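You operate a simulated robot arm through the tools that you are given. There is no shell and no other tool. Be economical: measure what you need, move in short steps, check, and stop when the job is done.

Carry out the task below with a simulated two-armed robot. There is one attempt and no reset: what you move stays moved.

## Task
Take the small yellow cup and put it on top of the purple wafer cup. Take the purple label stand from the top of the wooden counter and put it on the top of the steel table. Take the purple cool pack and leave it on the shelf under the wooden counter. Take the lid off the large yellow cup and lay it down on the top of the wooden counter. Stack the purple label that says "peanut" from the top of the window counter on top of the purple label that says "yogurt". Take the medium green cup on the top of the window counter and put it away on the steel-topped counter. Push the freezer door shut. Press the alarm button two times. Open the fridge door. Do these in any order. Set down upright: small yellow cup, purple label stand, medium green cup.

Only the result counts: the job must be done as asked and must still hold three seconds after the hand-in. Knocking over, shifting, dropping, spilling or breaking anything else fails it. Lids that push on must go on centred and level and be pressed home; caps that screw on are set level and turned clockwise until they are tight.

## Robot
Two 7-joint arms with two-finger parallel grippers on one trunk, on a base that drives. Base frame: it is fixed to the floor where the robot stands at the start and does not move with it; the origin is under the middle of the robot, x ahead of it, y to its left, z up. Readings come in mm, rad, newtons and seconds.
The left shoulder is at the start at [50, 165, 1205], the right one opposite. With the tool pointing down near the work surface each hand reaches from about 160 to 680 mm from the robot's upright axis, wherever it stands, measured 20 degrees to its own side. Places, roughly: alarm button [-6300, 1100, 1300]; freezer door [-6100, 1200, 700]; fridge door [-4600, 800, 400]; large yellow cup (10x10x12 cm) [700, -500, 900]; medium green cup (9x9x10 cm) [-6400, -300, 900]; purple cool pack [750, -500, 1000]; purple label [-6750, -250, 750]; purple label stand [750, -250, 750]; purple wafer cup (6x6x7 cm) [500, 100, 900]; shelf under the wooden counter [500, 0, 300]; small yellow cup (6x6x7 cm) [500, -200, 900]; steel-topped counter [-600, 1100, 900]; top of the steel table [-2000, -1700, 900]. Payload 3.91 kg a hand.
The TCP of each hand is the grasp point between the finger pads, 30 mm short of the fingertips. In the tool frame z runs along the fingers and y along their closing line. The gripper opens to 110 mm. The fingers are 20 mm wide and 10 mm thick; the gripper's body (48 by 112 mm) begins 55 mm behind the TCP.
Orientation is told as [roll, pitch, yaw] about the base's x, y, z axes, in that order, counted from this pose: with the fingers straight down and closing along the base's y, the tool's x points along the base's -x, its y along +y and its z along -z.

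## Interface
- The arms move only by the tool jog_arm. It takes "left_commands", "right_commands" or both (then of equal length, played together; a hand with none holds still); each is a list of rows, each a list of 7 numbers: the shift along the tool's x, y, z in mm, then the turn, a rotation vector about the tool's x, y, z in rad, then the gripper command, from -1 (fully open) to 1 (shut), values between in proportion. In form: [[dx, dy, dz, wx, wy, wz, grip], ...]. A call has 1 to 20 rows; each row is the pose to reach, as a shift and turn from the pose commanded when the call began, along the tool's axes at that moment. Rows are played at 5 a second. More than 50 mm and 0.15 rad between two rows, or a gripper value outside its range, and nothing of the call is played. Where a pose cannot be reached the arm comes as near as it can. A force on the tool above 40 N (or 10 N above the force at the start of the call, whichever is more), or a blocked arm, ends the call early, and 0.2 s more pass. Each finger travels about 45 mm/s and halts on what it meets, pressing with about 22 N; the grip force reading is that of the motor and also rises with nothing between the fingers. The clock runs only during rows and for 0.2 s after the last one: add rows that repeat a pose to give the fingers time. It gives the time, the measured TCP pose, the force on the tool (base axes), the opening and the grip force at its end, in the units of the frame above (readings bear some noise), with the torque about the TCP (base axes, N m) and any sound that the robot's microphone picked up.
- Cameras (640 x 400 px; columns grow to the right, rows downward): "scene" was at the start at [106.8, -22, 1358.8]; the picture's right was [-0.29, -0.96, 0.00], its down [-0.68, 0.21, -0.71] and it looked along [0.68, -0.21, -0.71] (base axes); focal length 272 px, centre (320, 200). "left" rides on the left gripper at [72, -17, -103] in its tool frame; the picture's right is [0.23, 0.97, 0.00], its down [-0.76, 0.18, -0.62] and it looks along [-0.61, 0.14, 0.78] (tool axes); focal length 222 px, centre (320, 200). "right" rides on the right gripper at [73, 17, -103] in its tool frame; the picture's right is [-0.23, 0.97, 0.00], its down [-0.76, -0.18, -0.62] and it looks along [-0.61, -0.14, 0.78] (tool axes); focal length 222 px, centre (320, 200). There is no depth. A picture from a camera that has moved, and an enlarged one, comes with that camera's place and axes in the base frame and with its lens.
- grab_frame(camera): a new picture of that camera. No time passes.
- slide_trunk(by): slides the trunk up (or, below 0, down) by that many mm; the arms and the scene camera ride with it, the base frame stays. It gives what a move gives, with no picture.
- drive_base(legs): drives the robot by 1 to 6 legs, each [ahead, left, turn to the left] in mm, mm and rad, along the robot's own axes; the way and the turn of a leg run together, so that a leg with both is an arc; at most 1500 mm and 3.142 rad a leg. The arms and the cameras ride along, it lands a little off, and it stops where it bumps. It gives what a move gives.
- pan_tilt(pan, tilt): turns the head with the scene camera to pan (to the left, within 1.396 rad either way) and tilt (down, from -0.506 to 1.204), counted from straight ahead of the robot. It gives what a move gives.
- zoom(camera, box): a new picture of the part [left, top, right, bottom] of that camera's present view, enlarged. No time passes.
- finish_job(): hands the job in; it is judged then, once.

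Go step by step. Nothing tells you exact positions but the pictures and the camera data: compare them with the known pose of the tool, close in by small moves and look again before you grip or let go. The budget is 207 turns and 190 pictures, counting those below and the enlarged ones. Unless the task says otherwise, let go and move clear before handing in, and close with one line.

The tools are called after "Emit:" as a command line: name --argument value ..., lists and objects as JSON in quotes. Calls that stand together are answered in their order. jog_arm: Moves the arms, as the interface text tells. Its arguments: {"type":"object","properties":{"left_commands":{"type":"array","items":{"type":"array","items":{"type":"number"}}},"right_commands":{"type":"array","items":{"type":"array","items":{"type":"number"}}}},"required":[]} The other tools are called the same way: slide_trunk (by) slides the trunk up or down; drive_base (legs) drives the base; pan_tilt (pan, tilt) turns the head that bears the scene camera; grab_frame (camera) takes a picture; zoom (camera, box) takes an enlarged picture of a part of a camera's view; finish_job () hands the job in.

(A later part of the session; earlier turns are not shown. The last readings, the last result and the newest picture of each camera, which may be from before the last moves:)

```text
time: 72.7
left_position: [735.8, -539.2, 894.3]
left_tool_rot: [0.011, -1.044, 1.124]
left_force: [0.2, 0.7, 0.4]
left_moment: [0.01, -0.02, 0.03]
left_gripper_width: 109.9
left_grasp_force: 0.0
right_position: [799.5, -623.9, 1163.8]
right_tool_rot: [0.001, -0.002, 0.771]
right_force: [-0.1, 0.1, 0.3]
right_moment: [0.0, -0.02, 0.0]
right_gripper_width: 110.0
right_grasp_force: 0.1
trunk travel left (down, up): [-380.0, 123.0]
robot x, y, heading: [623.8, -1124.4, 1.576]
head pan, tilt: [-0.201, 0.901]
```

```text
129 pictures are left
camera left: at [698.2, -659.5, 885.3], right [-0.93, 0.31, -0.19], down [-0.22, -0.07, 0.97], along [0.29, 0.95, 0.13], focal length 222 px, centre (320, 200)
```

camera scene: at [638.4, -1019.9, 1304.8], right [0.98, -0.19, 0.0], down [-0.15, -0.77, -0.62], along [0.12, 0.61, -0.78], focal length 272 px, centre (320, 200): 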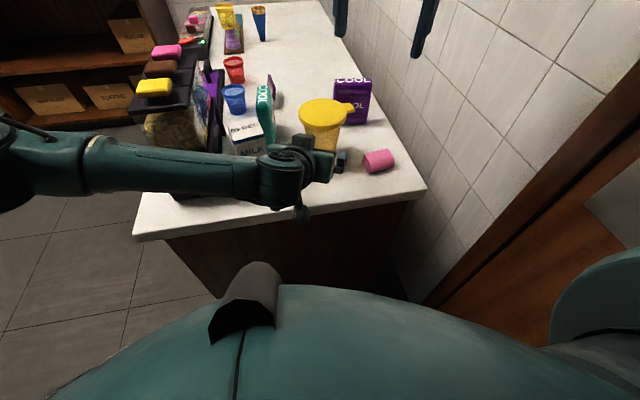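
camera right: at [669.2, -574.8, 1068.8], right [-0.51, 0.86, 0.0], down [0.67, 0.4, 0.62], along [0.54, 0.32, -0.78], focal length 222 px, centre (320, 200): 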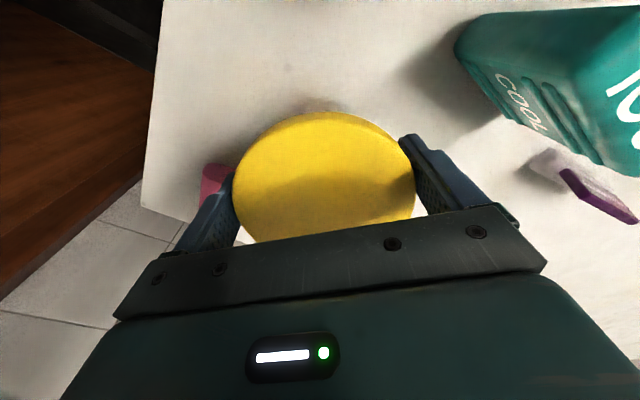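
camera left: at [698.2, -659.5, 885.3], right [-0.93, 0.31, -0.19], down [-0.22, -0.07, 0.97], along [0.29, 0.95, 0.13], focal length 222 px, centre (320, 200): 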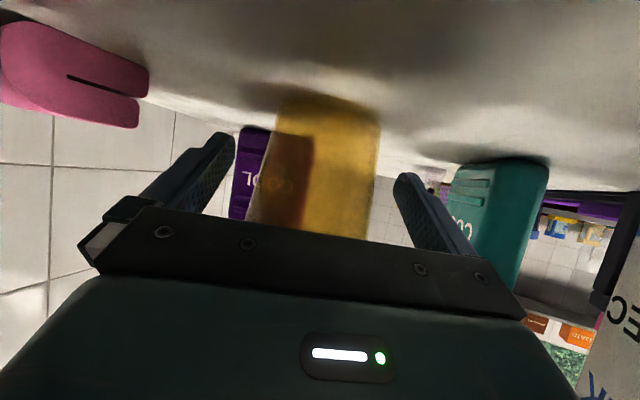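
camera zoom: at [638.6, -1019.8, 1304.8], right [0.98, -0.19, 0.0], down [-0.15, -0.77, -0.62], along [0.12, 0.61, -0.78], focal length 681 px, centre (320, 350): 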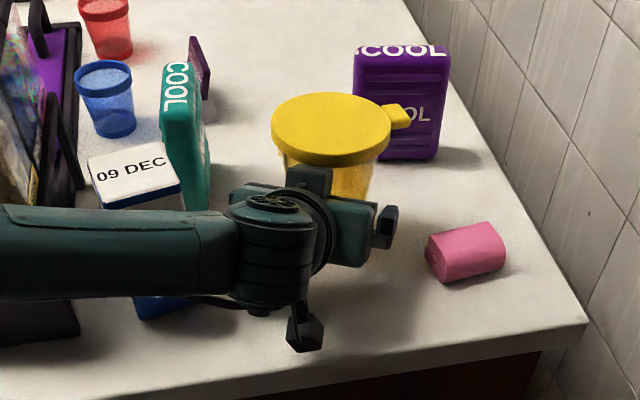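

The cup shifted by a few mm, so the palm is touching it. I'll close the left gripper here.

Emit:
jog_arm --left_commands '[[0, 0, 0, 0, 0, 0, -0.5], [0, 0, 0, 0, 0, 0, 0], [0, 0, 0, 0, 0, 0, 1], [0, 0, 0, 0, 0, 0, 1], [0, 0, 0, 0, 0, 0, 1]]'

Emit:
zoom --camera "scene" --box '[220, 60, 420, 220]'

Emit:
grab_frame --camera "left"

```text
time: 73.9
left_position: [735.2, -539.2, 894.9]
left_tool_rot: [0.011, -1.042, 1.123]
left_force: [-0.8, -0.3, -0.1]
left_moment: [0.01, 0.01, 0.0]
left_gripper_width: 71.2
left_grasp_force: 21.6
right_position: [798.4, -624.1, 1165.5]
right_tool_rot: [0.001, -0.002, 0.77]
right_force: [-0.2, 0.3, -0.3]
right_moment: [0.02, -0.02, 0.03]
right_gripper_width: 110.0
right_grasp_force: 0.0
trunk travel left (down, up): [-380.0, 123.0]
robot x, y, heading: [623.3, -1124.0, 1.577]
head pan, tilt: [-0.201, 0.901]
```

```text
2.50 times, centred on (320, 140) of scene
camera zoom: at [638.6, -1019.8, 1304.8], right [0.98, -0.19, 0.0], down [-0.15, -0.77, -0.62], along [0.12, 0.61, -0.78], focal length 681 px, centre (320, 350)
```

zoom: 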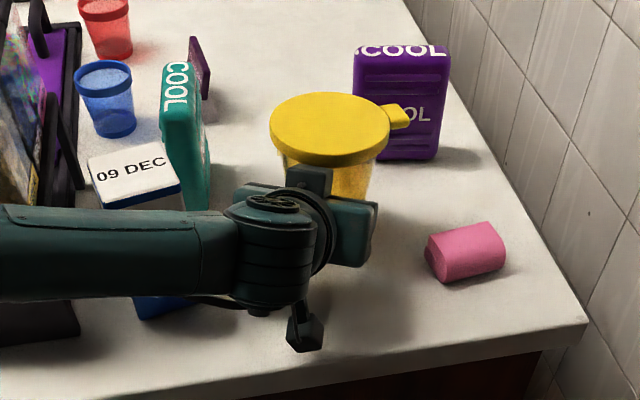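

```text
127 pictures are left
camera left: at [698.3, -659.6, 885.4], right [-0.93, 0.31, -0.19], down [-0.22, -0.07, 0.97], along [0.29, 0.95, 0.13], focal length 222 px, centre (320, 200)
```

left: 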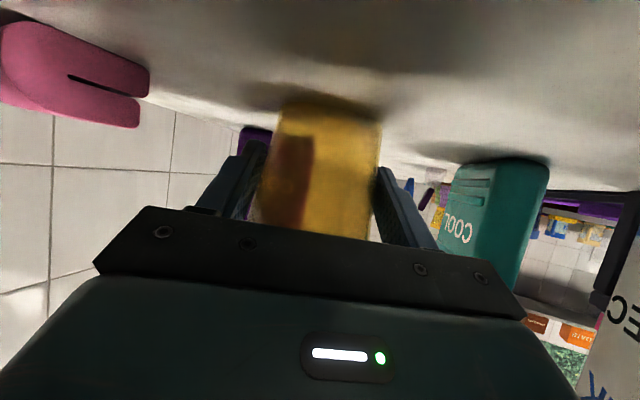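

The left hand holds the cup (71 mm). Now the right hand goes back over the lid, slightly re-yawed to keep clear of the tab and the left palm.

Emit:
jog_arm --right_commands '[[0, 10, 40, 0, 0, -0.06, -1], [-5, 40, 70, 0, 0, -0.12, -1], [-10, 70, 95, 0, 0, -0.18, -1], [-20, 108, 120, 0, 0, -0.18, -1]]'

Emit:
grab_frame --camera "right"

Emit:
grab_frame --camera "scene"

```text
time: 74.9
left_position: [737.4, -538.9, 895.2]
left_tool_rot: [0.012, -1.044, 1.125]
left_force: [0.2, 0.1, -0.6]
left_moment: [-0.01, 0.01, -0.01]
left_gripper_width: 71.2
left_grasp_force: 22.1
right_position: [805.0, -599.8, 1051.1]
right_tool_rot: [-0.001, 0.0, 0.95]
right_force: [-0.6, 0.5, -0.7]
right_moment: [-0.01, 0.01, -0.02]
right_gripper_width: 110.0
right_grasp_force: 0.0
right hand out of reach, approached as far as the arm can: row 2, 3, 4
trunk travel left (down, up): [-380.0, 123.0]
robot x, y, heading: [624.9, -1127.3, 1.578]
head pan, tilt: [-0.201, 0.901]
```

```text
126 pictures are left
camera right: at [748.7, -649.5, 1153.7], right [-0.66, 0.75, 0.0], down [0.59, 0.52, 0.62], along [0.47, 0.41, -0.78], focal length 222 px, centre (320, 200)
```

right: 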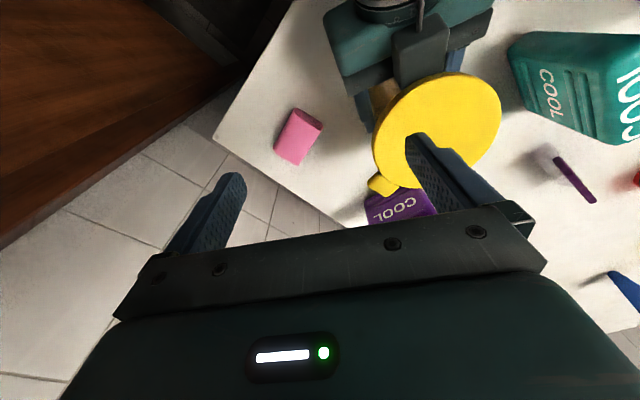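

```text
125 pictures are left
camera scene: at [638.7, -1019.7, 1304.8], right [0.98, -0.19, 0.0], down [-0.15, -0.77, -0.62], along [0.12, 0.61, -0.78], focal length 272 px, centre (320, 200)
```

scene: 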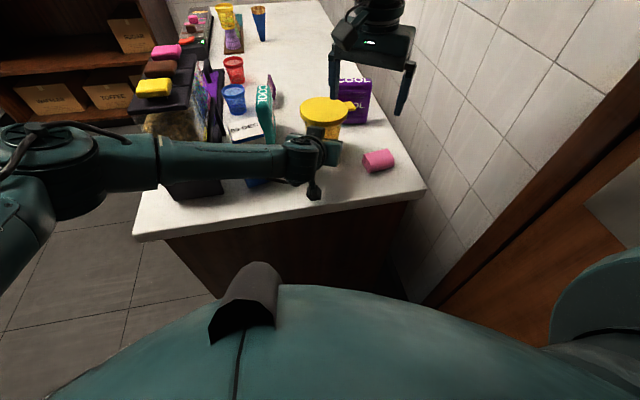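

The right hand is ~75 mm short. I'll release, retract the left hand along its approach, drive 100 mm closer, and repeat.

Emit:
jog_arm --left_commands '[[0, 0, 0, 0, 0, 0, -1], [0, 0, 0, 0, 0, 0, -1], [0, 0, 0, 0, 0, 0, -1], [0, 0, -40, 0, 0, 0, -1], [0, 0, -85, 0, 0, 0, -1], [0, 0, -130, 0, 0, 0, -1], [0, 0, -175, 0, 0, 0, -1], [0, 0, -220, 0, 0, 0, -1], [0, 0, -260, 0, 0, 0, -1]]' --right_commands '[[0, 0, 0, 0, 0, 0, -1], [0, 0, 0, 0, 0, 0, -1], [0, 0, 0, 0, 0, 0, -1], [0, 0, -15, 0, 0, 0, -1], [0, 0, -30, 0, 0, 0, -1], [0, 0, -45, 0, 0, 0, -1], [0, 0, -60, 0, 0, 0, -1], [0, 0, -60, 0, 0, 0, -1], [0, 0, -60, 0, 0, 0, -1]]'

Emit:
drive_base --legs '[[100, 0, 0]]'

Emit:
grab_frame --camera "left"

Emit:
grab_frame --camera "scene"

```text
time: 76.9
left_position: [644.8, -744.1, 1026.2]
left_tool_rot: [0.012, -1.045, 1.124]
left_force: [-0.5, 0.2, 0.2]
left_moment: [0.02, 0.0, -0.02]
left_gripper_width: 110.2
left_grasp_force: 0.1
right_position: [804.9, -603.4, 1109.5]
right_tool_rot: [0.002, -0.001, 0.952]
right_force: [1.1, 0.6, 0.2]
right_moment: [0.02, 0.02, 0.04]
right_gripper_width: 110.2
right_grasp_force: 0.0
right hand out of reach, approached as far as the arm can: row 7, 8, 9
trunk travel left (down, up): [-380.0, 123.0]
robot x, y, heading: [620.7, -1126.4, 1.578]
head pan, tilt: [-0.201, 0.901]
```

```text
time: 78.0
left_position: [642.5, -647.0, 1025.2]
left_tool_rot: [0.011, -1.042, 1.127]
left_force: [-0.3, 0.2, 0.3]
left_moment: [0.03, 0.0, -0.02]
left_gripper_width: 109.9
left_grasp_force: 0.0
right_position: [803.6, -505.6, 1108.5]
right_tool_rot: [0.0, 0.0, 0.95]
right_force: [0.6, 0.5, -0.3]
right_moment: [-0.01, 0.03, -0.01]
right_gripper_width: 109.8
right_grasp_force: 0.1
trunk travel left (down, up): [-380.0, 123.0]
robot x, y, heading: [620.8, -1027.2, 1.58]
head pan, tilt: [-0.201, 0.901]
```

```text
124 pictures are left
camera left: at [605.1, -767.9, 1016.7], right [-0.93, 0.31, -0.19], down [-0.22, -0.07, 0.97], along [0.29, 0.95, 0.13], focal length 222 px, centre (320, 200)
```

left: 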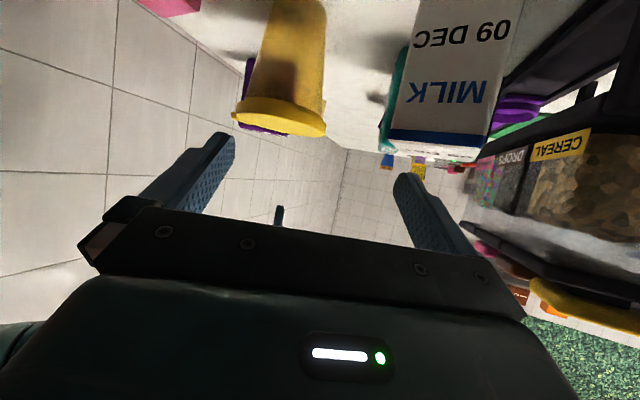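

```text
123 pictures are left
camera scene: at [637.7, -923.2, 1304.7], right [0.98, -0.19, 0.0], down [-0.15, -0.77, -0.62], along [0.12, 0.61, -0.78], focal length 272 px, centre (320, 200)
```

scene: 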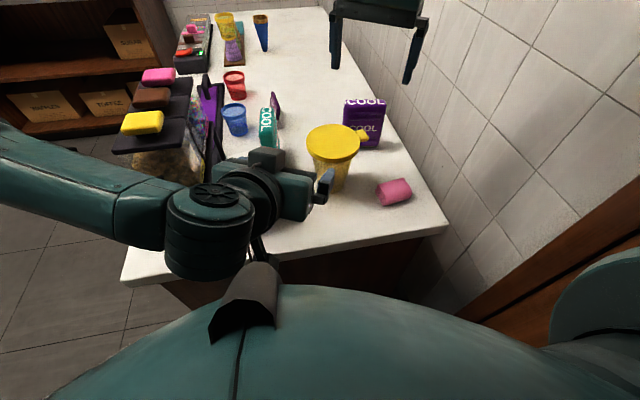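

Emit:
jog_arm --left_commands '[[20, -20, 0, 0, 0, 0, -1], [43, -38, 0, 0, 0, 0, -1], [43, -38, 45, 0, 0, 0, -1], [43, -38, 90, 0, 0, 0, -1], [43, -38, 130, 0, 0, 0, -1], [43, -38, 160, 0, 0, 0, -1], [43, -38, 182, 0, 0, 0, -1], [43, -38, 182, 0, 0, 0, -1]]'

Emit:
grab_frame --camera "left"

```text
time: 79.8
left_position: [737.5, -537.4, 898.2]
left_tool_rot: [0.012, -1.044, 1.125]
left_force: [-0.6, 0.5, 0.4]
left_moment: [-0.02, 0.01, -0.01]
left_gripper_width: 110.1
left_grasp_force: 0.0
right_position: [803.4, -506.5, 1108.6]
right_tool_rot: [0.001, -0.003, 0.952]
right_force: [-0.4, 0.1, 0.1]
right_moment: [0.01, -0.01, 0.03]
right_gripper_width: 110.2
right_grasp_force: 0.0
trunk travel left (down, up): [-380.0, 123.0]
robot x, y, heading: [625.4, -1031.4, 1.58]
head pan, tilt: [-0.201, 0.901]
```

```text
122 pictures are left
camera left: at [698.7, -658.0, 888.6], right [-0.93, 0.31, -0.19], down [-0.22, -0.07, 0.97], along [0.29, 0.95, 0.13], focal length 222 px, centre (320, 200)
```

left: 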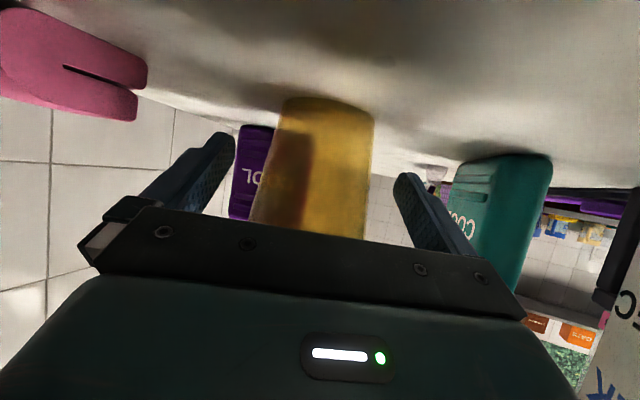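

Emit:
jog_arm --left_commands '[[0, 0, 0, 0, 0, 0, -0.5], [0, 0, 0, 0, 0, 0, 0], [0, 0, 0, 0, 0, 0, 1], [0, 0, 0, 0, 0, 0, 1], [0, 0, 0, 0, 0, 0, 1]]' --right_commands '[[15, 10, 20, 0, 0, 0, -1], [30, 20, 40, 0, 0, 0, -1], [45, 30, 60, 0, 0, 0, -1], [59, 39, 88, 0, 0, 0, -1], [59, 39, 88, 0, 0, 0, -1]]'

Emit:
grab_frame --camera "right"

```text
time: 81.0
left_position: [736.2, -536.7, 897.9]
left_tool_rot: [0.013, -1.044, 1.127]
left_force: [0.0, 0.2, -0.4]
left_moment: [0.01, 0.0, -0.04]
left_gripper_width: 70.6
left_grasp_force: 22.2
right_position: [764.2, -550.3, 1025.0]
right_tool_rot: [0.0, -0.002, 0.952]
right_force: [-0.7, 0.5, -0.3]
right_moment: [-0.01, -0.01, -0.01]
right_gripper_width: 109.9
right_grasp_force: 0.0
right hand out of reach, approached as far as the arm can: row 1, 2, 3, 4, 5
trunk travel left (down, up): [-380.0, 123.0]
robot x, y, heading: [621.5, -1026.2, 1.579]
head pan, tilt: [-0.201, 0.901]
```

```text
121 pictures are left
camera right: at [708.3, -600.9, 1128.4], right [-0.66, 0.75, 0.0], down [0.59, 0.52, 0.62], along [0.47, 0.41, -0.78], focal length 222 px, centre (320, 200)
```

right: 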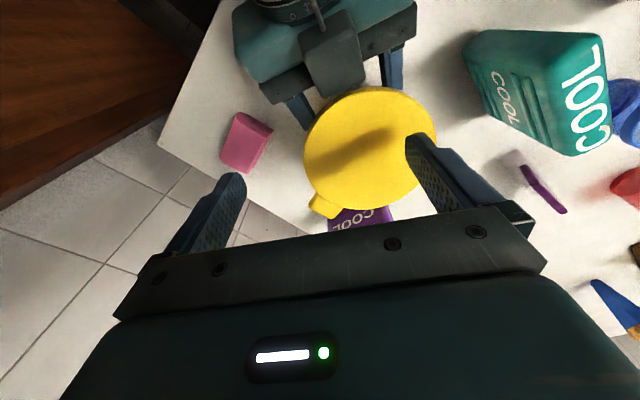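

The left hand has the cup again. The right hand started from its limit; I'll retry the remaining offset from here.

Emit:
jog_arm --right_commands '[[1, 10, 5, 0, 0, 0.04, -1], [2, 20, 10, 0, 0, 0.08, -1], [2, 32, 15, 0, 0, 0.1, -1]]'

```text
time: 81.8
left_position: [736.7, -537.4, 897.7]
left_tool_rot: [0.012, -1.044, 1.126]
left_force: [-0.4, 0.5, -0.1]
left_moment: [0.0, 0.01, 0.0]
left_gripper_width: 70.7
left_grasp_force: 21.6
right_position: [762.4, -555.1, 1018.3]
right_tool_rot: [0.003, -0.002, 0.851]
right_force: [0.4, 0.5, -0.4]
right_moment: [0.02, -0.01, -0.05]
right_gripper_width: 110.1
right_grasp_force: 0.1
right hand out of reach, approached as far as the arm can: row 1, 2, 3
trunk travel left (down, up): [-380.0, 123.0]
robot x, y, heading: [619.2, -1027.3, 1.579]
head pan, tilt: [-0.201, 0.901]
```

The arm is too high relative to the shoulder for that reach. I'll release, back the left hand out, raise both hands 100, and drop the trunk by 100.

Emit:
jog_arm --left_commands '[[0, 0, 0, 0, 0, 0, -1], [0, 0, 0, 0, 0, 0, -1], [0, 0, 0, 0, 0, 0, -1], [0, 0, -40, 0, 0, 0, -1], [0, 0, -80, 0, 0, 0, -1], [0, 0, -115, 0, 0, 0, -1], [-43, 0, -140, 0, 0, 0, -1], [-86, 0, -165, 0, 0, 0, -1]]' --right_commands '[[0, 0, -30, 0, 0, 0, -1], [0, 0, -60, 0, 0, 0, -1], [0, 0, -90, 0, 0, 0, -1], [0, 0, -100, 0, 0, 0, -1], [0, 0, -100, 0, 0, 0, -1], [0, 0, -100, 0, 0, 0, -1], [0, 0, -100, 0, 0, 0, -1], [0, 0, -100, 0, 0, 0, -1]]'

Emit:
slide_trunk --by -100

Emit:
grab_frame --camera "scene"

```text
time: 83.6
left_position: [691.4, -629.1, 1054.2]
left_tool_rot: [0.014, -1.042, 1.124]
left_force: [0.5, -1.6, -0.4]
left_moment: [0.03, -0.01, 0.03]
left_gripper_width: 109.9
left_grasp_force: 0.1
right_position: [766.4, -555.7, 1118.4]
right_tool_rot: [0.002, -0.001, 0.852]
right_force: [0.1, -1.3, -0.3]
right_moment: [0.0, -0.02, -0.02]
right_gripper_width: 110.2
right_grasp_force: 0.0
trunk travel left (down, up): [-380.0, 123.0]
robot x, y, heading: [622.7, -1028.2, 1.576]
head pan, tilt: [-0.201, 0.901]
```

```text
time: 85.0
left_position: [691.8, -630.1, 953.2]
left_tool_rot: [0.012, -1.045, 1.125]
left_force: [-0.6, 0.2, 0.7]
left_moment: [0.01, 0.01, 0.01]
left_gripper_width: 109.8
left_grasp_force: 0.0
right_position: [766.0, -556.0, 1018.9]
right_tool_rot: [0.0, -0.002, 0.851]
right_force: [0.1, -0.3, -0.2]
right_moment: [0.01, 0.0, 0.01]
right_gripper_width: 110.2
right_grasp_force: 0.0
trunk travel left (down, up): [-280.0, 223.0]
robot x, y, heading: [624.1, -1030.1, 1.575]
head pan, tilt: [-0.201, 0.901]
```

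```text
120 pictures are left
camera scene: at [637.7, -924.3, 1204.8], right [0.98, -0.19, 0.0], down [-0.15, -0.77, -0.62], along [0.12, 0.61, -0.78], focal length 272 px, centre (320, 200)
```

scene: 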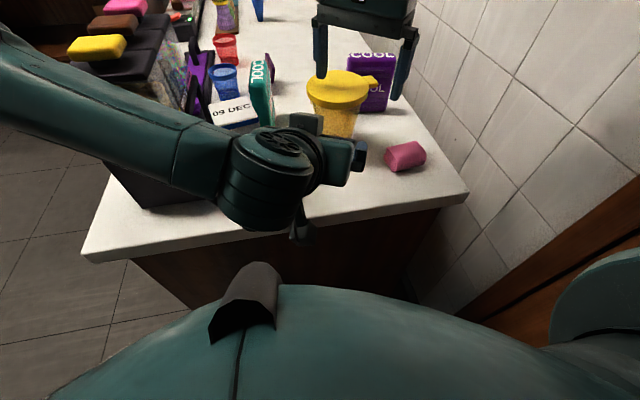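

Emit:
jog_arm --right_commands '[[1, 18, 2, 0, 0, 0, -1], [2, 37, 4, 0, 0, 0, -1], [2, 37, 4, 0, 0, 0, -1]]'

Emit:
grab_frame --camera "right"

```text
time: 85.8
left_position: [691.0, -630.7, 954.3]
left_tool_rot: [0.012, -1.044, 1.126]
left_force: [0.1, 0.7, -0.4]
left_moment: [0.0, 0.0, 0.01]
left_gripper_width: 109.9
left_grasp_force: 0.1
right_position: [762.4, -551.0, 1011.1]
right_tool_rot: [0.002, -0.002, 0.853]
right_force: [-0.3, 0.1, 0.5]
right_moment: [0.0, -0.03, 0.04]
right_gripper_width: 109.7
right_grasp_force: 0.0
right hand out of reach, approached as far as the arm can: row 1, 2, 3
trunk travel left (down, up): [-280.0, 223.0]
robot x, y, heading: [627.1, -1026.5, 1.582]
head pan, tilt: [-0.201, 0.901]
```

```text
119 pictures are left
camera right: at [701.6, -595.5, 1113.8], right [-0.58, 0.81, 0.0], down [0.64, 0.45, 0.62], along [0.51, 0.37, -0.78], focal length 222 px, centre (320, 200)
```

right: 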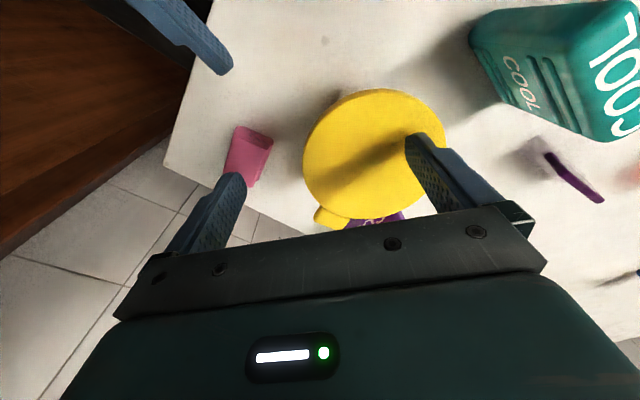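

It's a wrist-rotation limit when reaching inward; moving the robot 70 mm left fixes that. I'll retract the left hand and raise the right before driving.

Emit:
jog_arm --left_commands '[[0, 0, -40, 0, 0, 0, -1], [0, 0, -80, 0, 0, 0, -1], [0, 0, -110, 0, 0, 0, -1]]' --right_commands '[[0, 0, -25, 0, 0, 0, -1], [0, 0, -50, 0, 0, 0, -1], [0, 0, -70, 0, 0, 0, -1]]'

Emit:
drive_base --legs '[[0, 75, 0]]'

```text
time: 86.6
left_position: [651.6, -713.7, 1009.5]
left_tool_rot: [0.011, -1.041, 1.125]
left_force: [-0.6, 0.1, -0.4]
left_moment: [-0.02, 0.03, -0.02]
left_gripper_width: 110.0
left_grasp_force: 0.1
right_position: [775.9, -555.6, 1068.9]
right_tool_rot: [0.001, 0.0, 0.852]
right_force: [-0.7, -0.1, -0.9]
right_moment: [0.02, 0.02, -0.01]
right_gripper_width: 109.8
right_grasp_force: 0.1
right hand out of reach, approached as far as the arm can: row 1, 2, 3
trunk travel left (down, up): [-280.0, 223.0]
robot x, y, heading: [621.8, -1028.6, 1.58]
head pan, tilt: [-0.201, 0.901]
```

```text
time: 87.6
left_position: [578.8, -714.6, 1008.4]
left_tool_rot: [0.011, -1.044, 1.124]
left_force: [0.4, -0.4, -0.5]
left_moment: [0.03, -0.02, 0.02]
left_gripper_width: 109.9
left_grasp_force: 0.1
right_position: [702.2, -555.3, 1067.4]
right_tool_rot: [0.003, -0.004, 0.849]
right_force: [-0.4, 0.2, 0.1]
right_moment: [0.0, 0.0, 0.04]
right_gripper_width: 109.9
right_grasp_force: 0.1
trunk travel left (down, up): [-280.0, 223.0]
robot x, y, heading: [549.1, -1032.5, 1.578]
head pan, tilt: [-0.201, 0.901]
```

Emit:
jog_arm --right_commands '[[-20, -6, 15, 0, 0, 0, -1], [-41, -12, 30, 0, 0, 0, -1], [-41, -12, 47, 0, 0, 0, -1]]'

Emit:
grab_frame --camera "right"

Emit:
grab_frame --camera "left"

```text
time: 88.4
left_position: [580.0, -713.5, 1008.0]
left_tool_rot: [0.013, -1.044, 1.125]
left_force: [0.0, -0.2, -0.1]
left_moment: [0.03, 0.0, -0.06]
left_gripper_width: 110.2
left_grasp_force: 0.0
right_position: [738.0, -532.0, 1022.2]
right_tool_rot: [0.0, 0.0, 0.851]
right_force: [0.2, 0.5, -0.6]
right_moment: [0.0, 0.01, -0.01]
right_gripper_width: 109.9
right_grasp_force: 0.0
trunk travel left (down, up): [-280.0, 223.0]
robot x, y, heading: [553.7, -1028.0, 1.583]
head pan, tilt: [-0.201, 0.901]
```

```text
118 pictures are left
camera right: at [676.7, -576.4, 1125.1], right [-0.58, 0.81, 0.0], down [0.64, 0.45, 0.62], along [0.51, 0.36, -0.78], focal length 222 px, centre (320, 200)
```

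right: 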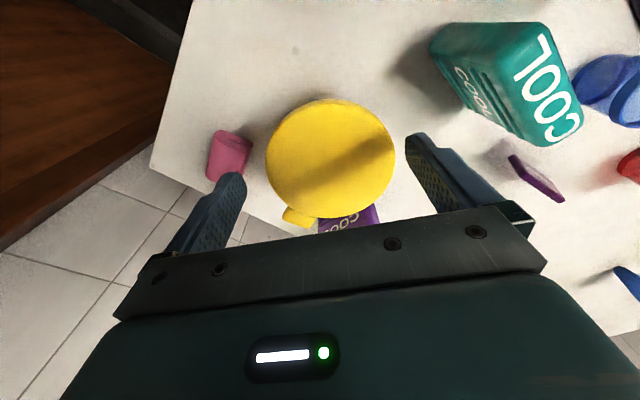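

```text
117 pictures are left
camera left: at [541.7, -834.7, 999.8], right [-0.93, 0.31, -0.19], down [-0.22, -0.07, 0.97], along [0.29, 0.95, 0.13], focal length 222 px, centre (320, 200)
```

left: 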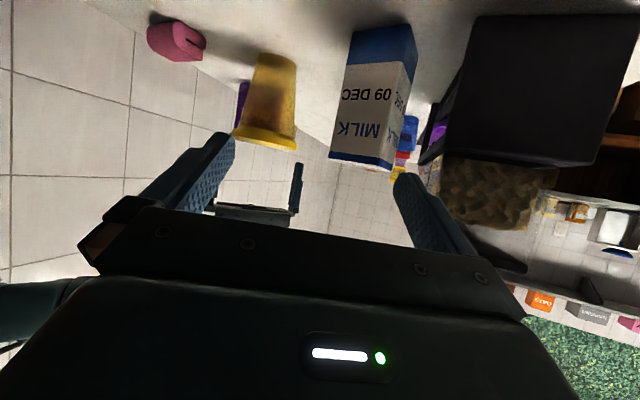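

The right hand is in place above the lid (lid now at ≈[737,-525]). Now the left hand goes back to the cup.

Emit:
jog_arm --left_commands '[[-7, -22, 0, 0, 0, 0, -1], [-14, -44, 0, 0, 0, 0, -1], [-19, -66, 0, 0, 0, 0, -1], [-19, -66, 45, 0, 0, 0, -1], [-19, -66, 90, 0, 0, 0, -1], [-19, -66, 135, 0, 0, 0, -1], [-19, -66, 180, 0, 0, 0, -1], [-19, -66, 220, 0, 0, 0, -1], [-19, -66, 248, 0, 0, 0, -1], [-19, -66, 248, 0, 0, 0, -1]]'

Emit:
grab_frame --camera "left"

Emit:
grab_frame --camera "right"

```text
time: 90.6
left_position: [736.2, -535.8, 899.4]
left_tool_rot: [0.012, -1.042, 1.125]
left_force: [-0.3, 0.1, -0.1]
left_moment: [0.03, -0.02, 0.02]
left_gripper_width: 110.1
left_grasp_force: 0.0
right_position: [737.0, -531.8, 1022.0]
right_tool_rot: [0.003, -0.002, 0.85]
right_force: [-0.6, -1.0, 0.4]
right_moment: [0.04, 0.01, 0.05]
right_gripper_width: 110.0
right_grasp_force: 0.1
trunk travel left (down, up): [-280.0, 223.0]
robot x, y, heading: [552.1, -1030.0, 1.576]
head pan, tilt: [-0.201, 0.901]
```

```text
116 pictures are left
camera left: at [698.2, -657.1, 890.9], right [-0.93, 0.31, -0.19], down [-0.22, -0.07, 0.97], along [0.29, 0.95, 0.13], focal length 222 px, centre (320, 200)
```

left: 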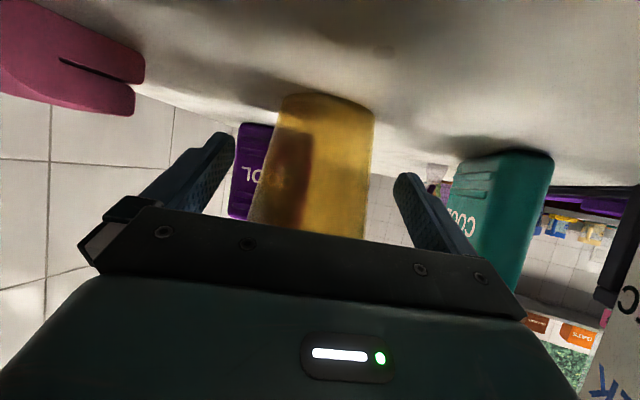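

```text
115 pictures are left
camera right: at [676.5, -576.6, 1125.2], right [-0.58, 0.81, 0.0], down [0.64, 0.45, 0.62], along [0.51, 0.36, -0.78], focal length 222 px, centre (320, 200)
```

right: 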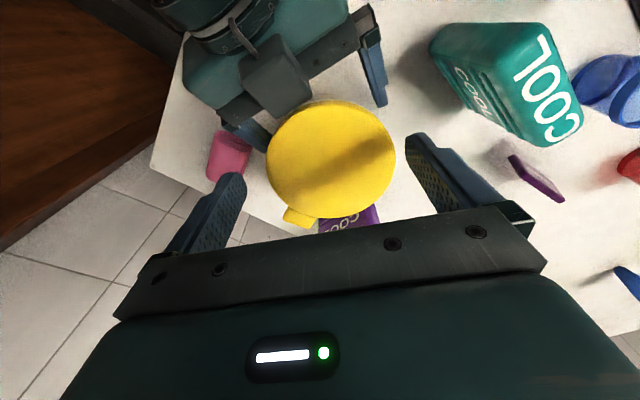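

Emit:
jog_arm --left_commands '[[0, 0, 0, 0, 0, 0, -0.5], [0, 0, 0, 0, 0, 0, 0], [0, 0, 0, 0, 0, 0, 1], [0, 0, 0, 0, 0, 0, 1], [0, 0, 0, 0, 0, 0, 1]]' --right_commands '[[-2, 3, 0, 0, 0, 0, -1], [-5, 6.5, 5, 0, 0, 0, -1], [-5, 6.5, 15, 0, 0, 0, -1], [-5, 6.5, 18, 0, 0, 0, -1], [-5, 6.5, 18, 0, 0, 0, -1]]'

Emit:
grab_frame --camera "right"

```text
time: 91.8
left_position: [736.9, -536.8, 900.0]
left_tool_rot: [0.013, -1.043, 1.125]
left_force: [0.3, -0.1, -0.2]
left_moment: [-0.01, 0.0, 0.02]
left_gripper_width: 71.3
left_grasp_force: 21.7
right_position: [736.9, -523.4, 1002.0]
right_tool_rot: [0.002, -0.001, 0.852]
right_force: [0.6, 0.5, -0.3]
right_moment: [0.03, -0.02, 0.01]
right_gripper_width: 110.2
right_grasp_force: 0.1
trunk travel left (down, up): [-280.0, 223.0]
robot x, y, heading: [550.6, -1030.8, 1.579]
head pan, tilt: [-0.201, 0.901]
```

```text
114 pictures are left
camera right: at [676.4, -568.6, 1105.8], right [-0.58, 0.81, 0.0], down [0.64, 0.45, 0.62], along [0.51, 0.36, -0.78], focal length 222 px, centre (320, 200)
```

right: 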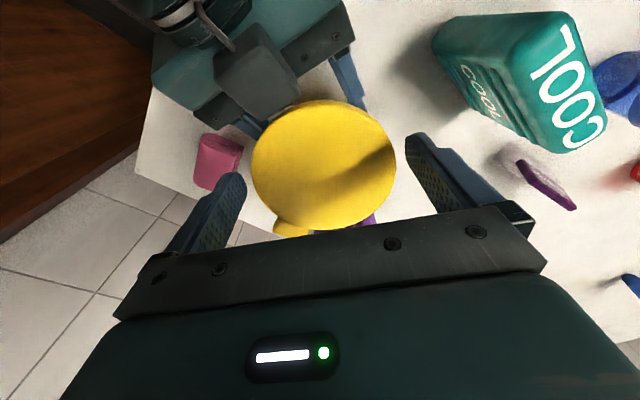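

Centred. Descend and grip the lid.

Emit:
jog_arm --right_commands '[[0, 1.5, 12, 0, 0, 0, -1], [0, 1.5, 24, 0, 0, 0, -1], [0, 1.5, 36, 0, 0, 0, -1], [0, 1.5, 36, 0, 0, 0, 0], [0, 1.5, 36, 0, 0, 0, 1], [0, 1.5, 36, 0, 0, 0, 1], [0, 1.5, 36, 0, 0, 0, 1]]'

Emit:
grab_frame --camera "right"

```text
time: 93.4
left_position: [735.7, -537.6, 900.1]
left_tool_rot: [0.013, -1.046, 1.126]
left_force: [-1.4, 0.8, 0.2]
left_moment: [-0.08, -0.09, 0.04]
left_gripper_width: 71.3
left_grasp_force: 21.5
right_position: [735.7, -524.8, 966.1]
right_tool_rot: [0.002, 0.0, 0.85]
right_force: [1.3, -1.6, 0.0]
right_moment: [0.02, 0.01, -0.02]
right_gripper_width: 99.9
right_grasp_force: 22.2
trunk travel left (down, up): [-280.0, 223.0]
robot x, y, heading: [554.9, -1032.9, 1.577]
head pan, tilt: [-0.201, 0.901]
heard: snap
```

```text
113 pictures are left
camera right: at [674.7, -567.5, 1070.1], right [-0.58, 0.81, 0.0], down [0.64, 0.45, 0.62], along [0.51, 0.36, -0.78], focal length 222 px, centre (320, 200)
```

right: 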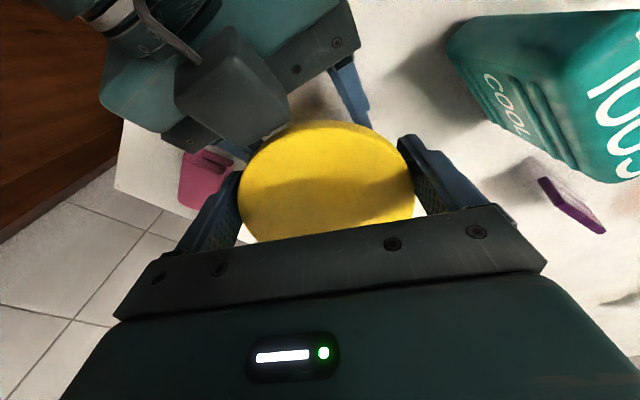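

A snap was heard; the lid may already have come loose. Lifting slowly.

Emit:
jog_arm --right_commands '[[0, 0, -3, 0, 0, 0, 1], [0, 0, -6, 0, 0, 0, 1], [0, 0, -10, 0, 0, 0, 1], [0, 0, -15, 0, 0, 0, 1], [0, 0, -22, 0, 0, 0, 1], [0, 0, -30, 0, 0, 0, 1]]'

Emit:
grab_frame --camera "right"

Emit:
grab_frame --camera "scene"

```text
time: 94.8
left_position: [736.3, -535.6, 899.9]
left_tool_rot: [0.012, -1.042, 1.124]
left_force: [-0.1, 0.5, 0.3]
left_moment: [-0.02, -0.01, -0.02]
left_gripper_width: 71.3
left_grasp_force: 22.3
right_position: [736.3, -523.7, 997.6]
right_tool_rot: [0.002, 0.0, 0.851]
right_force: [-0.1, -0.5, -0.1]
right_moment: [0.01, 0.03, 0.0]
right_gripper_width: 99.9
right_grasp_force: 22.4
trunk travel left (down, up): [-280.0, 223.0]
robot x, y, heading: [550.7, -1028.9, 1.581]
head pan, tilt: [-0.201, 0.901]
```

```text
112 pictures are left
camera right: at [676.5, -568.4, 1101.0], right [-0.58, 0.81, 0.0], down [0.64, 0.45, 0.62], along [0.51, 0.36, -0.78], focal length 222 px, centre (320, 200)
```

right: 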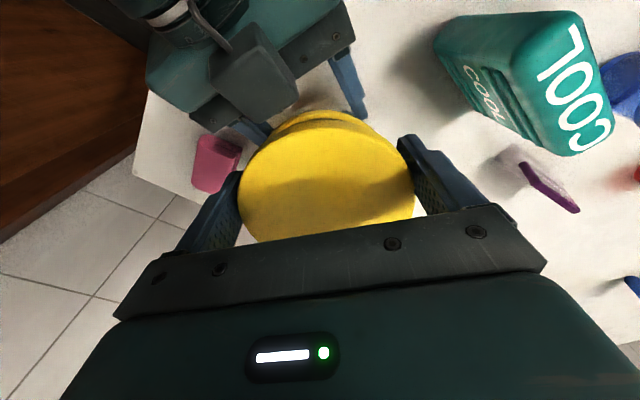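

```text
111 pictures are left
camera scene: at [565.6, -924.8, 1204.8], right [0.98, -0.19, 0.0], down [-0.15, -0.77, -0.62], along [0.12, 0.61, -0.78], focal length 272 px, centre (320, 200)
```

scene: 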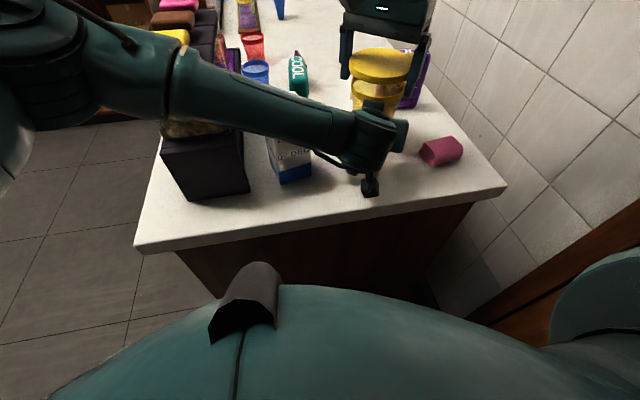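

The lid is off. I'll release the cup with the left hand and retract it, raising the lid a little.

Emit:
jog_arm --left_commands '[[0, 0, 0, 0, 0, 0, -1], [0, 0, 0, 0, 0, 0, -1], [0, 0, 0, 0, 0, 0, -1], [0, 0, -40, 0, 0, 0, -1], [0, 0, -85, 0, 0, 0, -1], [0, 0, -130, 0, 0, 0, -1], [0, 0, -175, 0, 0, 0, -1], [0, 0, -220, 0, 0, 0, -1], [0, 0, -260, 0, 0, 0, -1]]' --right_commands '[[0, 0, -10, 0, 0, 0, 1], [0, 0, -20, 0, 0, 0, 1], [0, 0, -30, 0, 0, 0, 1], [0, 0, -30, 0, 0, 0, 1], [0, 0, -30, 0, 0, 0, 1], [0, 0, -30, 0, 0, 0, 1], [0, 0, -30, 0, 0, 0, 1], [0, 0, -30, 0, 0, 0, 1], [0, 0, -30, 0, 0, 0, 1]]'

Emit:
drive_base --legs '[[60, 0, 0]]'

```text
time: 97.0
left_position: [628.3, -716.1, 1019.1]
left_tool_rot: [0.082, -1.024, 1.16]
left_force: [-0.9, -1.0, 0.1]
left_moment: [0.02, -0.01, -0.03]
left_gripper_width: 110.1
left_grasp_force: 0.2
right_position: [737.9, -523.0, 1028.7]
right_tool_rot: [0.001, -0.002, 0.849]
right_force: [0.9, 0.7, -0.2]
right_moment: [-0.02, -0.03, -0.03]
right_gripper_width: 99.5
right_grasp_force: 21.7
trunk travel left (down, up): [-280.0, 223.0]
robot x, y, heading: [552.2, -1028.7, 1.583]
head pan, tilt: [-0.201, 0.901]
stopped in row 9 (left hand): the arm was blocked; the commanded pose is now the measured one
```

```text
time: 98.0
left_position: [628.1, -655.2, 1018.5]
left_tool_rot: [0.083, -1.023, 1.159]
left_force: [-0.1, 0.5, -0.4]
left_moment: [-0.02, -0.01, -0.01]
left_gripper_width: 110.2
left_grasp_force: 0.1
right_position: [736.8, -462.8, 1029.0]
right_tool_rot: [0.001, 0.001, 0.853]
right_force: [-0.2, 0.3, -0.4]
right_moment: [-0.02, 0.01, 0.0]
right_gripper_width: 99.8
right_grasp_force: 22.2
trunk travel left (down, up): [-280.0, 223.0]
robot x, y, heading: [550.7, -967.8, 1.581]
head pan, tilt: [-0.201, 0.901]
```

Emit:
jog_arm --right_commands '[[-20, 26, 0, 0, 0, 0, 1], [-41, 52, 0, 0, 0, 0, 1], [-41, 52, 40, 0, 0, 0, 1], [-41, 52, 70, 0, 0, 0, 1]]'

Emit:
grab_frame --camera "right"

Emit:
grab_frame --camera "scene"

```text
time: 99.0
left_position: [626.6, -656.4, 1019.7]
left_tool_rot: [0.082, -1.023, 1.162]
left_force: [0.3, -1.3, -0.9]
left_moment: [0.02, -0.02, 0.01]
left_gripper_width: 109.8
left_grasp_force: 0.1
right_position: [747.4, -428.9, 961.5]
right_tool_rot: [0.008, -0.007, 0.852]
right_force: [-0.7, 0.7, 13.5]
right_moment: [0.04, -0.78, 0.0]
right_gripper_width: 100.0
right_grasp_force: 22.0
right hand out of reach, approached as far as the arm can: row 1, 2, 3, 4
trunk travel left (down, up): [-280.0, 223.0]
robot x, y, heading: [549.5, -966.6, 1.578]
head pan, tilt: [-0.201, 0.901]
```

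```text
110 pictures are left
camera right: at [685.8, -473.6, 1065.2], right [-0.58, 0.81, 0.01], down [0.64, 0.45, 0.63], along [0.5, 0.37, -0.78], focal length 222 px, centre (320, 200)
```

right: 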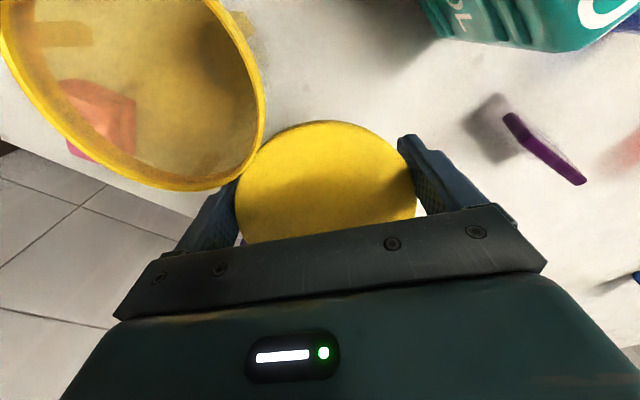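

```text
109 pictures are left
camera scene: at [564.5, -865.2, 1205.3], right [0.98, -0.19, 0.0], down [-0.15, -0.77, -0.62], along [0.12, 0.61, -0.78], focal length 272 px, centre (320, 200)
```

scene: 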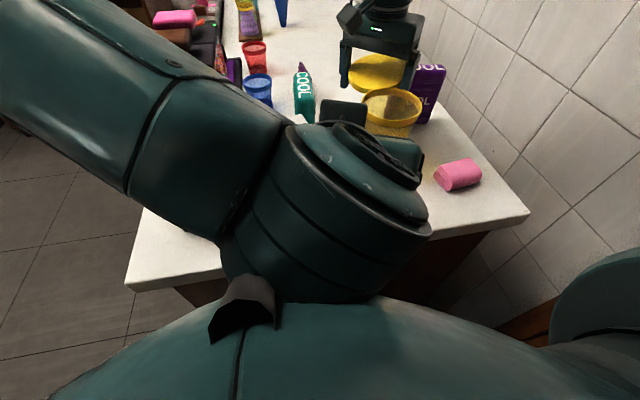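

There's an upward contact force: the reach limit left the lid touching something. I'll raise it right away, then relax the yaw, which should free the reach.

Emit:
jog_arm --right_commands '[[0, 0, -20, 0, 0, 0, 1], [0, 0, -45, 0, 0, 0, 1], [0, 0, -70, 0, 0, -0.1, 1], [0, 0, -70, 0, 0, -0.22, 1], [0, 0, -70, 0, 0, -0.34, 1], [0, 0, -70, 0, 0, -0.46, 1]]'

Emit:
grab_frame --camera "scene"

```text
time: 100.4
left_position: [627.4, -655.4, 1019.3]
left_tool_rot: [0.083, -1.025, 1.163]
left_force: [0.1, 0.1, -0.4]
left_moment: [0.01, 0.02, -0.04]
left_gripper_width: 109.8
left_grasp_force: 0.0
right_position: [751.4, -432.6, 1029.5]
right_tool_rot: [0.004, -0.003, 1.315]
right_force: [0.1, 0.3, -0.7]
right_moment: [0.0, -0.02, 0.04]
right_gripper_width: 99.7
right_grasp_force: 22.2
trunk travel left (down, up): [-280.0, 223.0]
robot x, y, heading: [552.1, -968.6, 1.582]
head pan, tilt: [-0.201, 0.901]
```

```text
108 pictures are left
camera scene: at [565.0, -864.0, 1204.8], right [0.98, -0.19, 0.0], down [-0.15, -0.77, -0.62], along [0.12, 0.61, -0.78], focal length 272 px, centre (320, 200)
```

scene: 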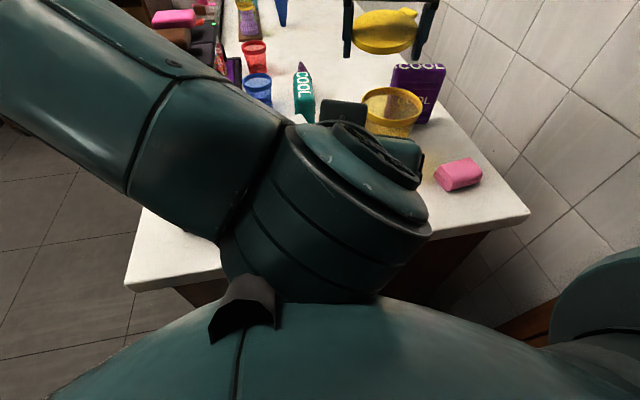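

Emit:
jog_arm --right_commands '[[-20, 18, 0, 0, 0, 0, 1], [-40, 37, 0, 0, 0, 0, 1], [-40, 37, 15, 0, 0, 0, 1]]'

```text
time: 101.2
left_position: [627.0, -654.6, 1018.9]
left_tool_rot: [0.081, -1.022, 1.162]
left_force: [-0.7, 0.3, -0.1]
left_moment: [0.03, 0.0, -0.03]
left_gripper_width: 109.8
left_grasp_force: 0.1
right_position: [753.9, -424.5, 1007.3]
right_tool_rot: [0.004, -0.002, 1.311]
right_force: [0.0, 0.1, -1.2]
right_moment: [-0.01, -0.03, -0.02]
right_gripper_width: 99.9
right_grasp_force: 22.0
right hand out of reach, approached as far as the arm can: row 1, 2, 3
trunk travel left (down, up): [-280.0, 223.0]
robot x, y, heading: [553.5, -969.5, 1.58]
head pan, tilt: [-0.201, 0.901]
```

Reach is ~490 mm from the shoulder. A better place for the lid is the free strip near this end of the counter, between the cup and the edge. First I'll clear the left hand up and away.

Emit:
jog_arm --left_commands '[[-22, 0, -14, 0, 0.14, 0, -1], [-44, 0, -28, 0, 0.28, 0, -1], [-66, 0, -42, 0, 0.42, 0, -1], [-88, 0, -56, 0, 0.56, 0, -1], [-111, 0, -68, 0, 0.7, 0, -1], [-103, 36, -68, 0, 0.84, 0, -1], [-95, 72, -82, 0, 0.98, 0, -1], [-86, 110, -96, 0, 1.02, 0, -1], [-78, 146, -115, 0, 1.02, 0, -1], [-69, 183, -136, 0, 1.02, 0, -1]]'

Emit:
grab_frame --camera "scene"

```text
time: 103.4
left_position: [430.4, -673.5, 1158.1]
left_tool_rot: [0.041, -0.005, 1.231]
left_force: [0.0, -0.6, -0.3]
left_moment: [-0.01, 0.0, -0.03]
left_gripper_width: 109.9
left_grasp_force: 0.1
right_position: [753.0, -426.0, 1005.8]
right_tool_rot: [0.001, -0.004, 1.312]
right_force: [-0.1, 0.0, 0.3]
right_moment: [-0.03, -0.01, 0.03]
right_gripper_width: 99.5
right_grasp_force: 22.0
trunk travel left (down, up): [-280.0, 223.0]
robot x, y, heading: [551.4, -969.1, 1.577]
head pan, tilt: [-0.201, 0.901]
```

```text
107 pictures are left
camera scene: at [564.4, -864.4, 1204.9], right [0.98, -0.19, 0.0], down [-0.15, -0.77, -0.62], along [0.12, 0.61, -0.78], focal length 272 px, centre (320, 200)
```

scene: 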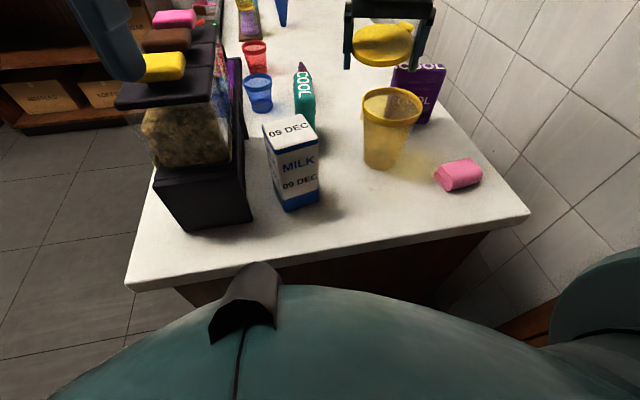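

Emit:
jog_arm --right_commands '[[5, 0, -20, 0, 0, -0.05, 1], [45, -4, -20, 0, 0, -0.1, 1], [85, -8, -20, 0, 0, -0.15, 1], [125, -11, -20, 0, 0, -0.2, 1], [165, -14, -20, 0, 0, -0.26, 1], [202, -17, -20, 0, 0, -0.26, 1], [202, -17, 20, 0, 0, -0.26, 1], [202, -17, 60, 0, 0, -0.26, 1]]'

Emit:
grab_frame --camera "scene"

Emit:
grab_frame --camera "right"

```text
time: 105.2
left_position: [431.2, -674.1, 1159.2]
left_tool_rot: [0.042, -0.007, 1.23]
left_force: [-0.3, -0.2, 0.0]
left_moment: [0.03, -0.02, -0.01]
left_gripper_width: 110.0
left_grasp_force: 0.0
right_position: [717.1, -623.0, 951.5]
right_tool_rot: [0.001, -0.008, 1.569]
right_force: [-0.4, -2.2, 10.3]
right_moment: [0.62, -0.3, -0.08]
right_gripper_width: 99.7
right_grasp_force: 21.7
trunk travel left (down, up): [-280.0, 223.0]
robot x, y, heading: [552.2, -969.6, 1.581]
head pan, tilt: [-0.201, 0.901]
```

```text
106 pictures are left
camera scene: at [564.6, -865.1, 1205.2], right [0.98, -0.19, 0.0], down [-0.15, -0.77, -0.62], along [0.12, 0.61, -0.78], focal length 272 px, centre (320, 200)
```

scene: 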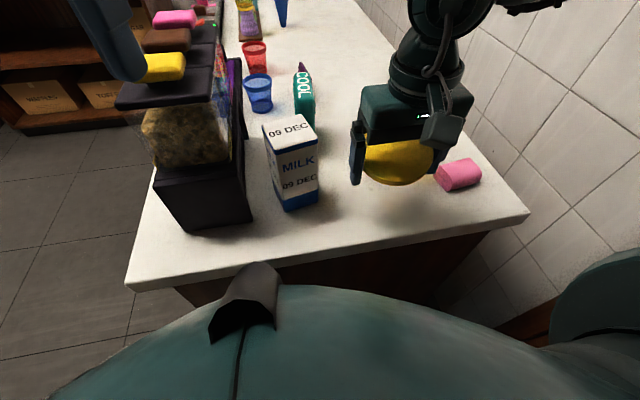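

```text
105 pictures are left
camera right: at [700.2, -696.3, 1054.2], right [-0.97, 0.23, 0.0], down [0.18, 0.76, 0.63], along [0.14, 0.61, -0.78], focal length 222 px, centre (320, 200)
```

right: 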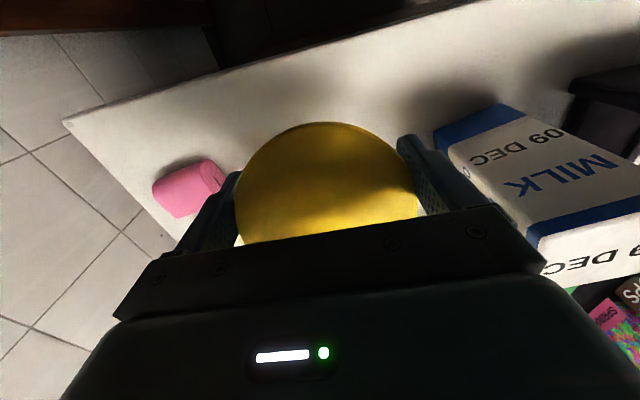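

The lid is brushing the cup rim. I'll back up, shift 17 mm toward the edge for the descent, and check the cup.

Emit:
jog_arm --right_commands '[[0, 0, -8, 0, 0, 0, 1], [8, 0, -12, 0, 0, 0, 1], [17, 0, -12, 0, 0, 0, 1], [17, 0, -12, 0, 0, 0, 1]]'

Emit:
grab_frame --camera "scene"

```text
time: 106.2
left_position: [431.9, -672.8, 1157.3]
left_tool_rot: [0.042, -0.006, 1.232]
left_force: [0.6, 0.0, -0.9]
left_moment: [0.01, 0.02, -0.01]
left_gripper_width: 110.1
left_grasp_force: 0.0
right_position: [720.0, -640.3, 964.2]
right_tool_rot: [0.0, -0.002, 1.572]
right_force: [0.8, -0.1, 0.0]
right_moment: [0.01, 0.0, 0.0]
right_gripper_width: 99.4
right_grasp_force: 22.6
trunk travel left (down, up): [-280.0, 223.0]
robot x, y, heading: [551.8, -971.6, 1.582]
head pan, tilt: [-0.201, 0.901]
```

```text
104 pictures are left
camera scene: at [565.0, -864.0, 1204.8], right [0.98, -0.19, 0.0], down [-0.15, -0.77, -0.62], along [0.12, 0.61, -0.78], focal length 272 px, centre (320, 200)
```

scene: 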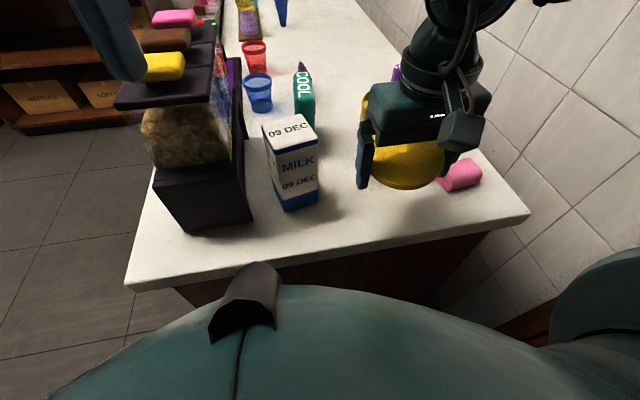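

Emit:
jog_arm --right_commands '[[0, 0, 15, 0, 0, 0, 1], [0, 0, 30, 0, 0, 0, 1], [0, 0, 45, 0, 0, 0, 1]]'

```text
time: 107.0
left_position: [431.6, -672.3, 1155.9]
left_tool_rot: [0.044, -0.006, 1.229]
left_force: [0.4, -0.2, -0.1]
left_moment: [0.01, 0.03, 0.01]
left_gripper_width: 109.8
left_grasp_force: 0.0
right_position: [719.9, -639.7, 917.4]
right_tool_rot: [0.002, -0.002, 1.572]
right_force: [0.2, 0.1, -0.8]
right_moment: [0.0, 0.03, -0.01]
right_gripper_width: 99.5
right_grasp_force: 21.9
trunk travel left (down, up): [-280.0, 223.0]
robot x, y, heading: [548.1, -969.1, 1.577]
head pan, tilt: [-0.201, 0.901]
```

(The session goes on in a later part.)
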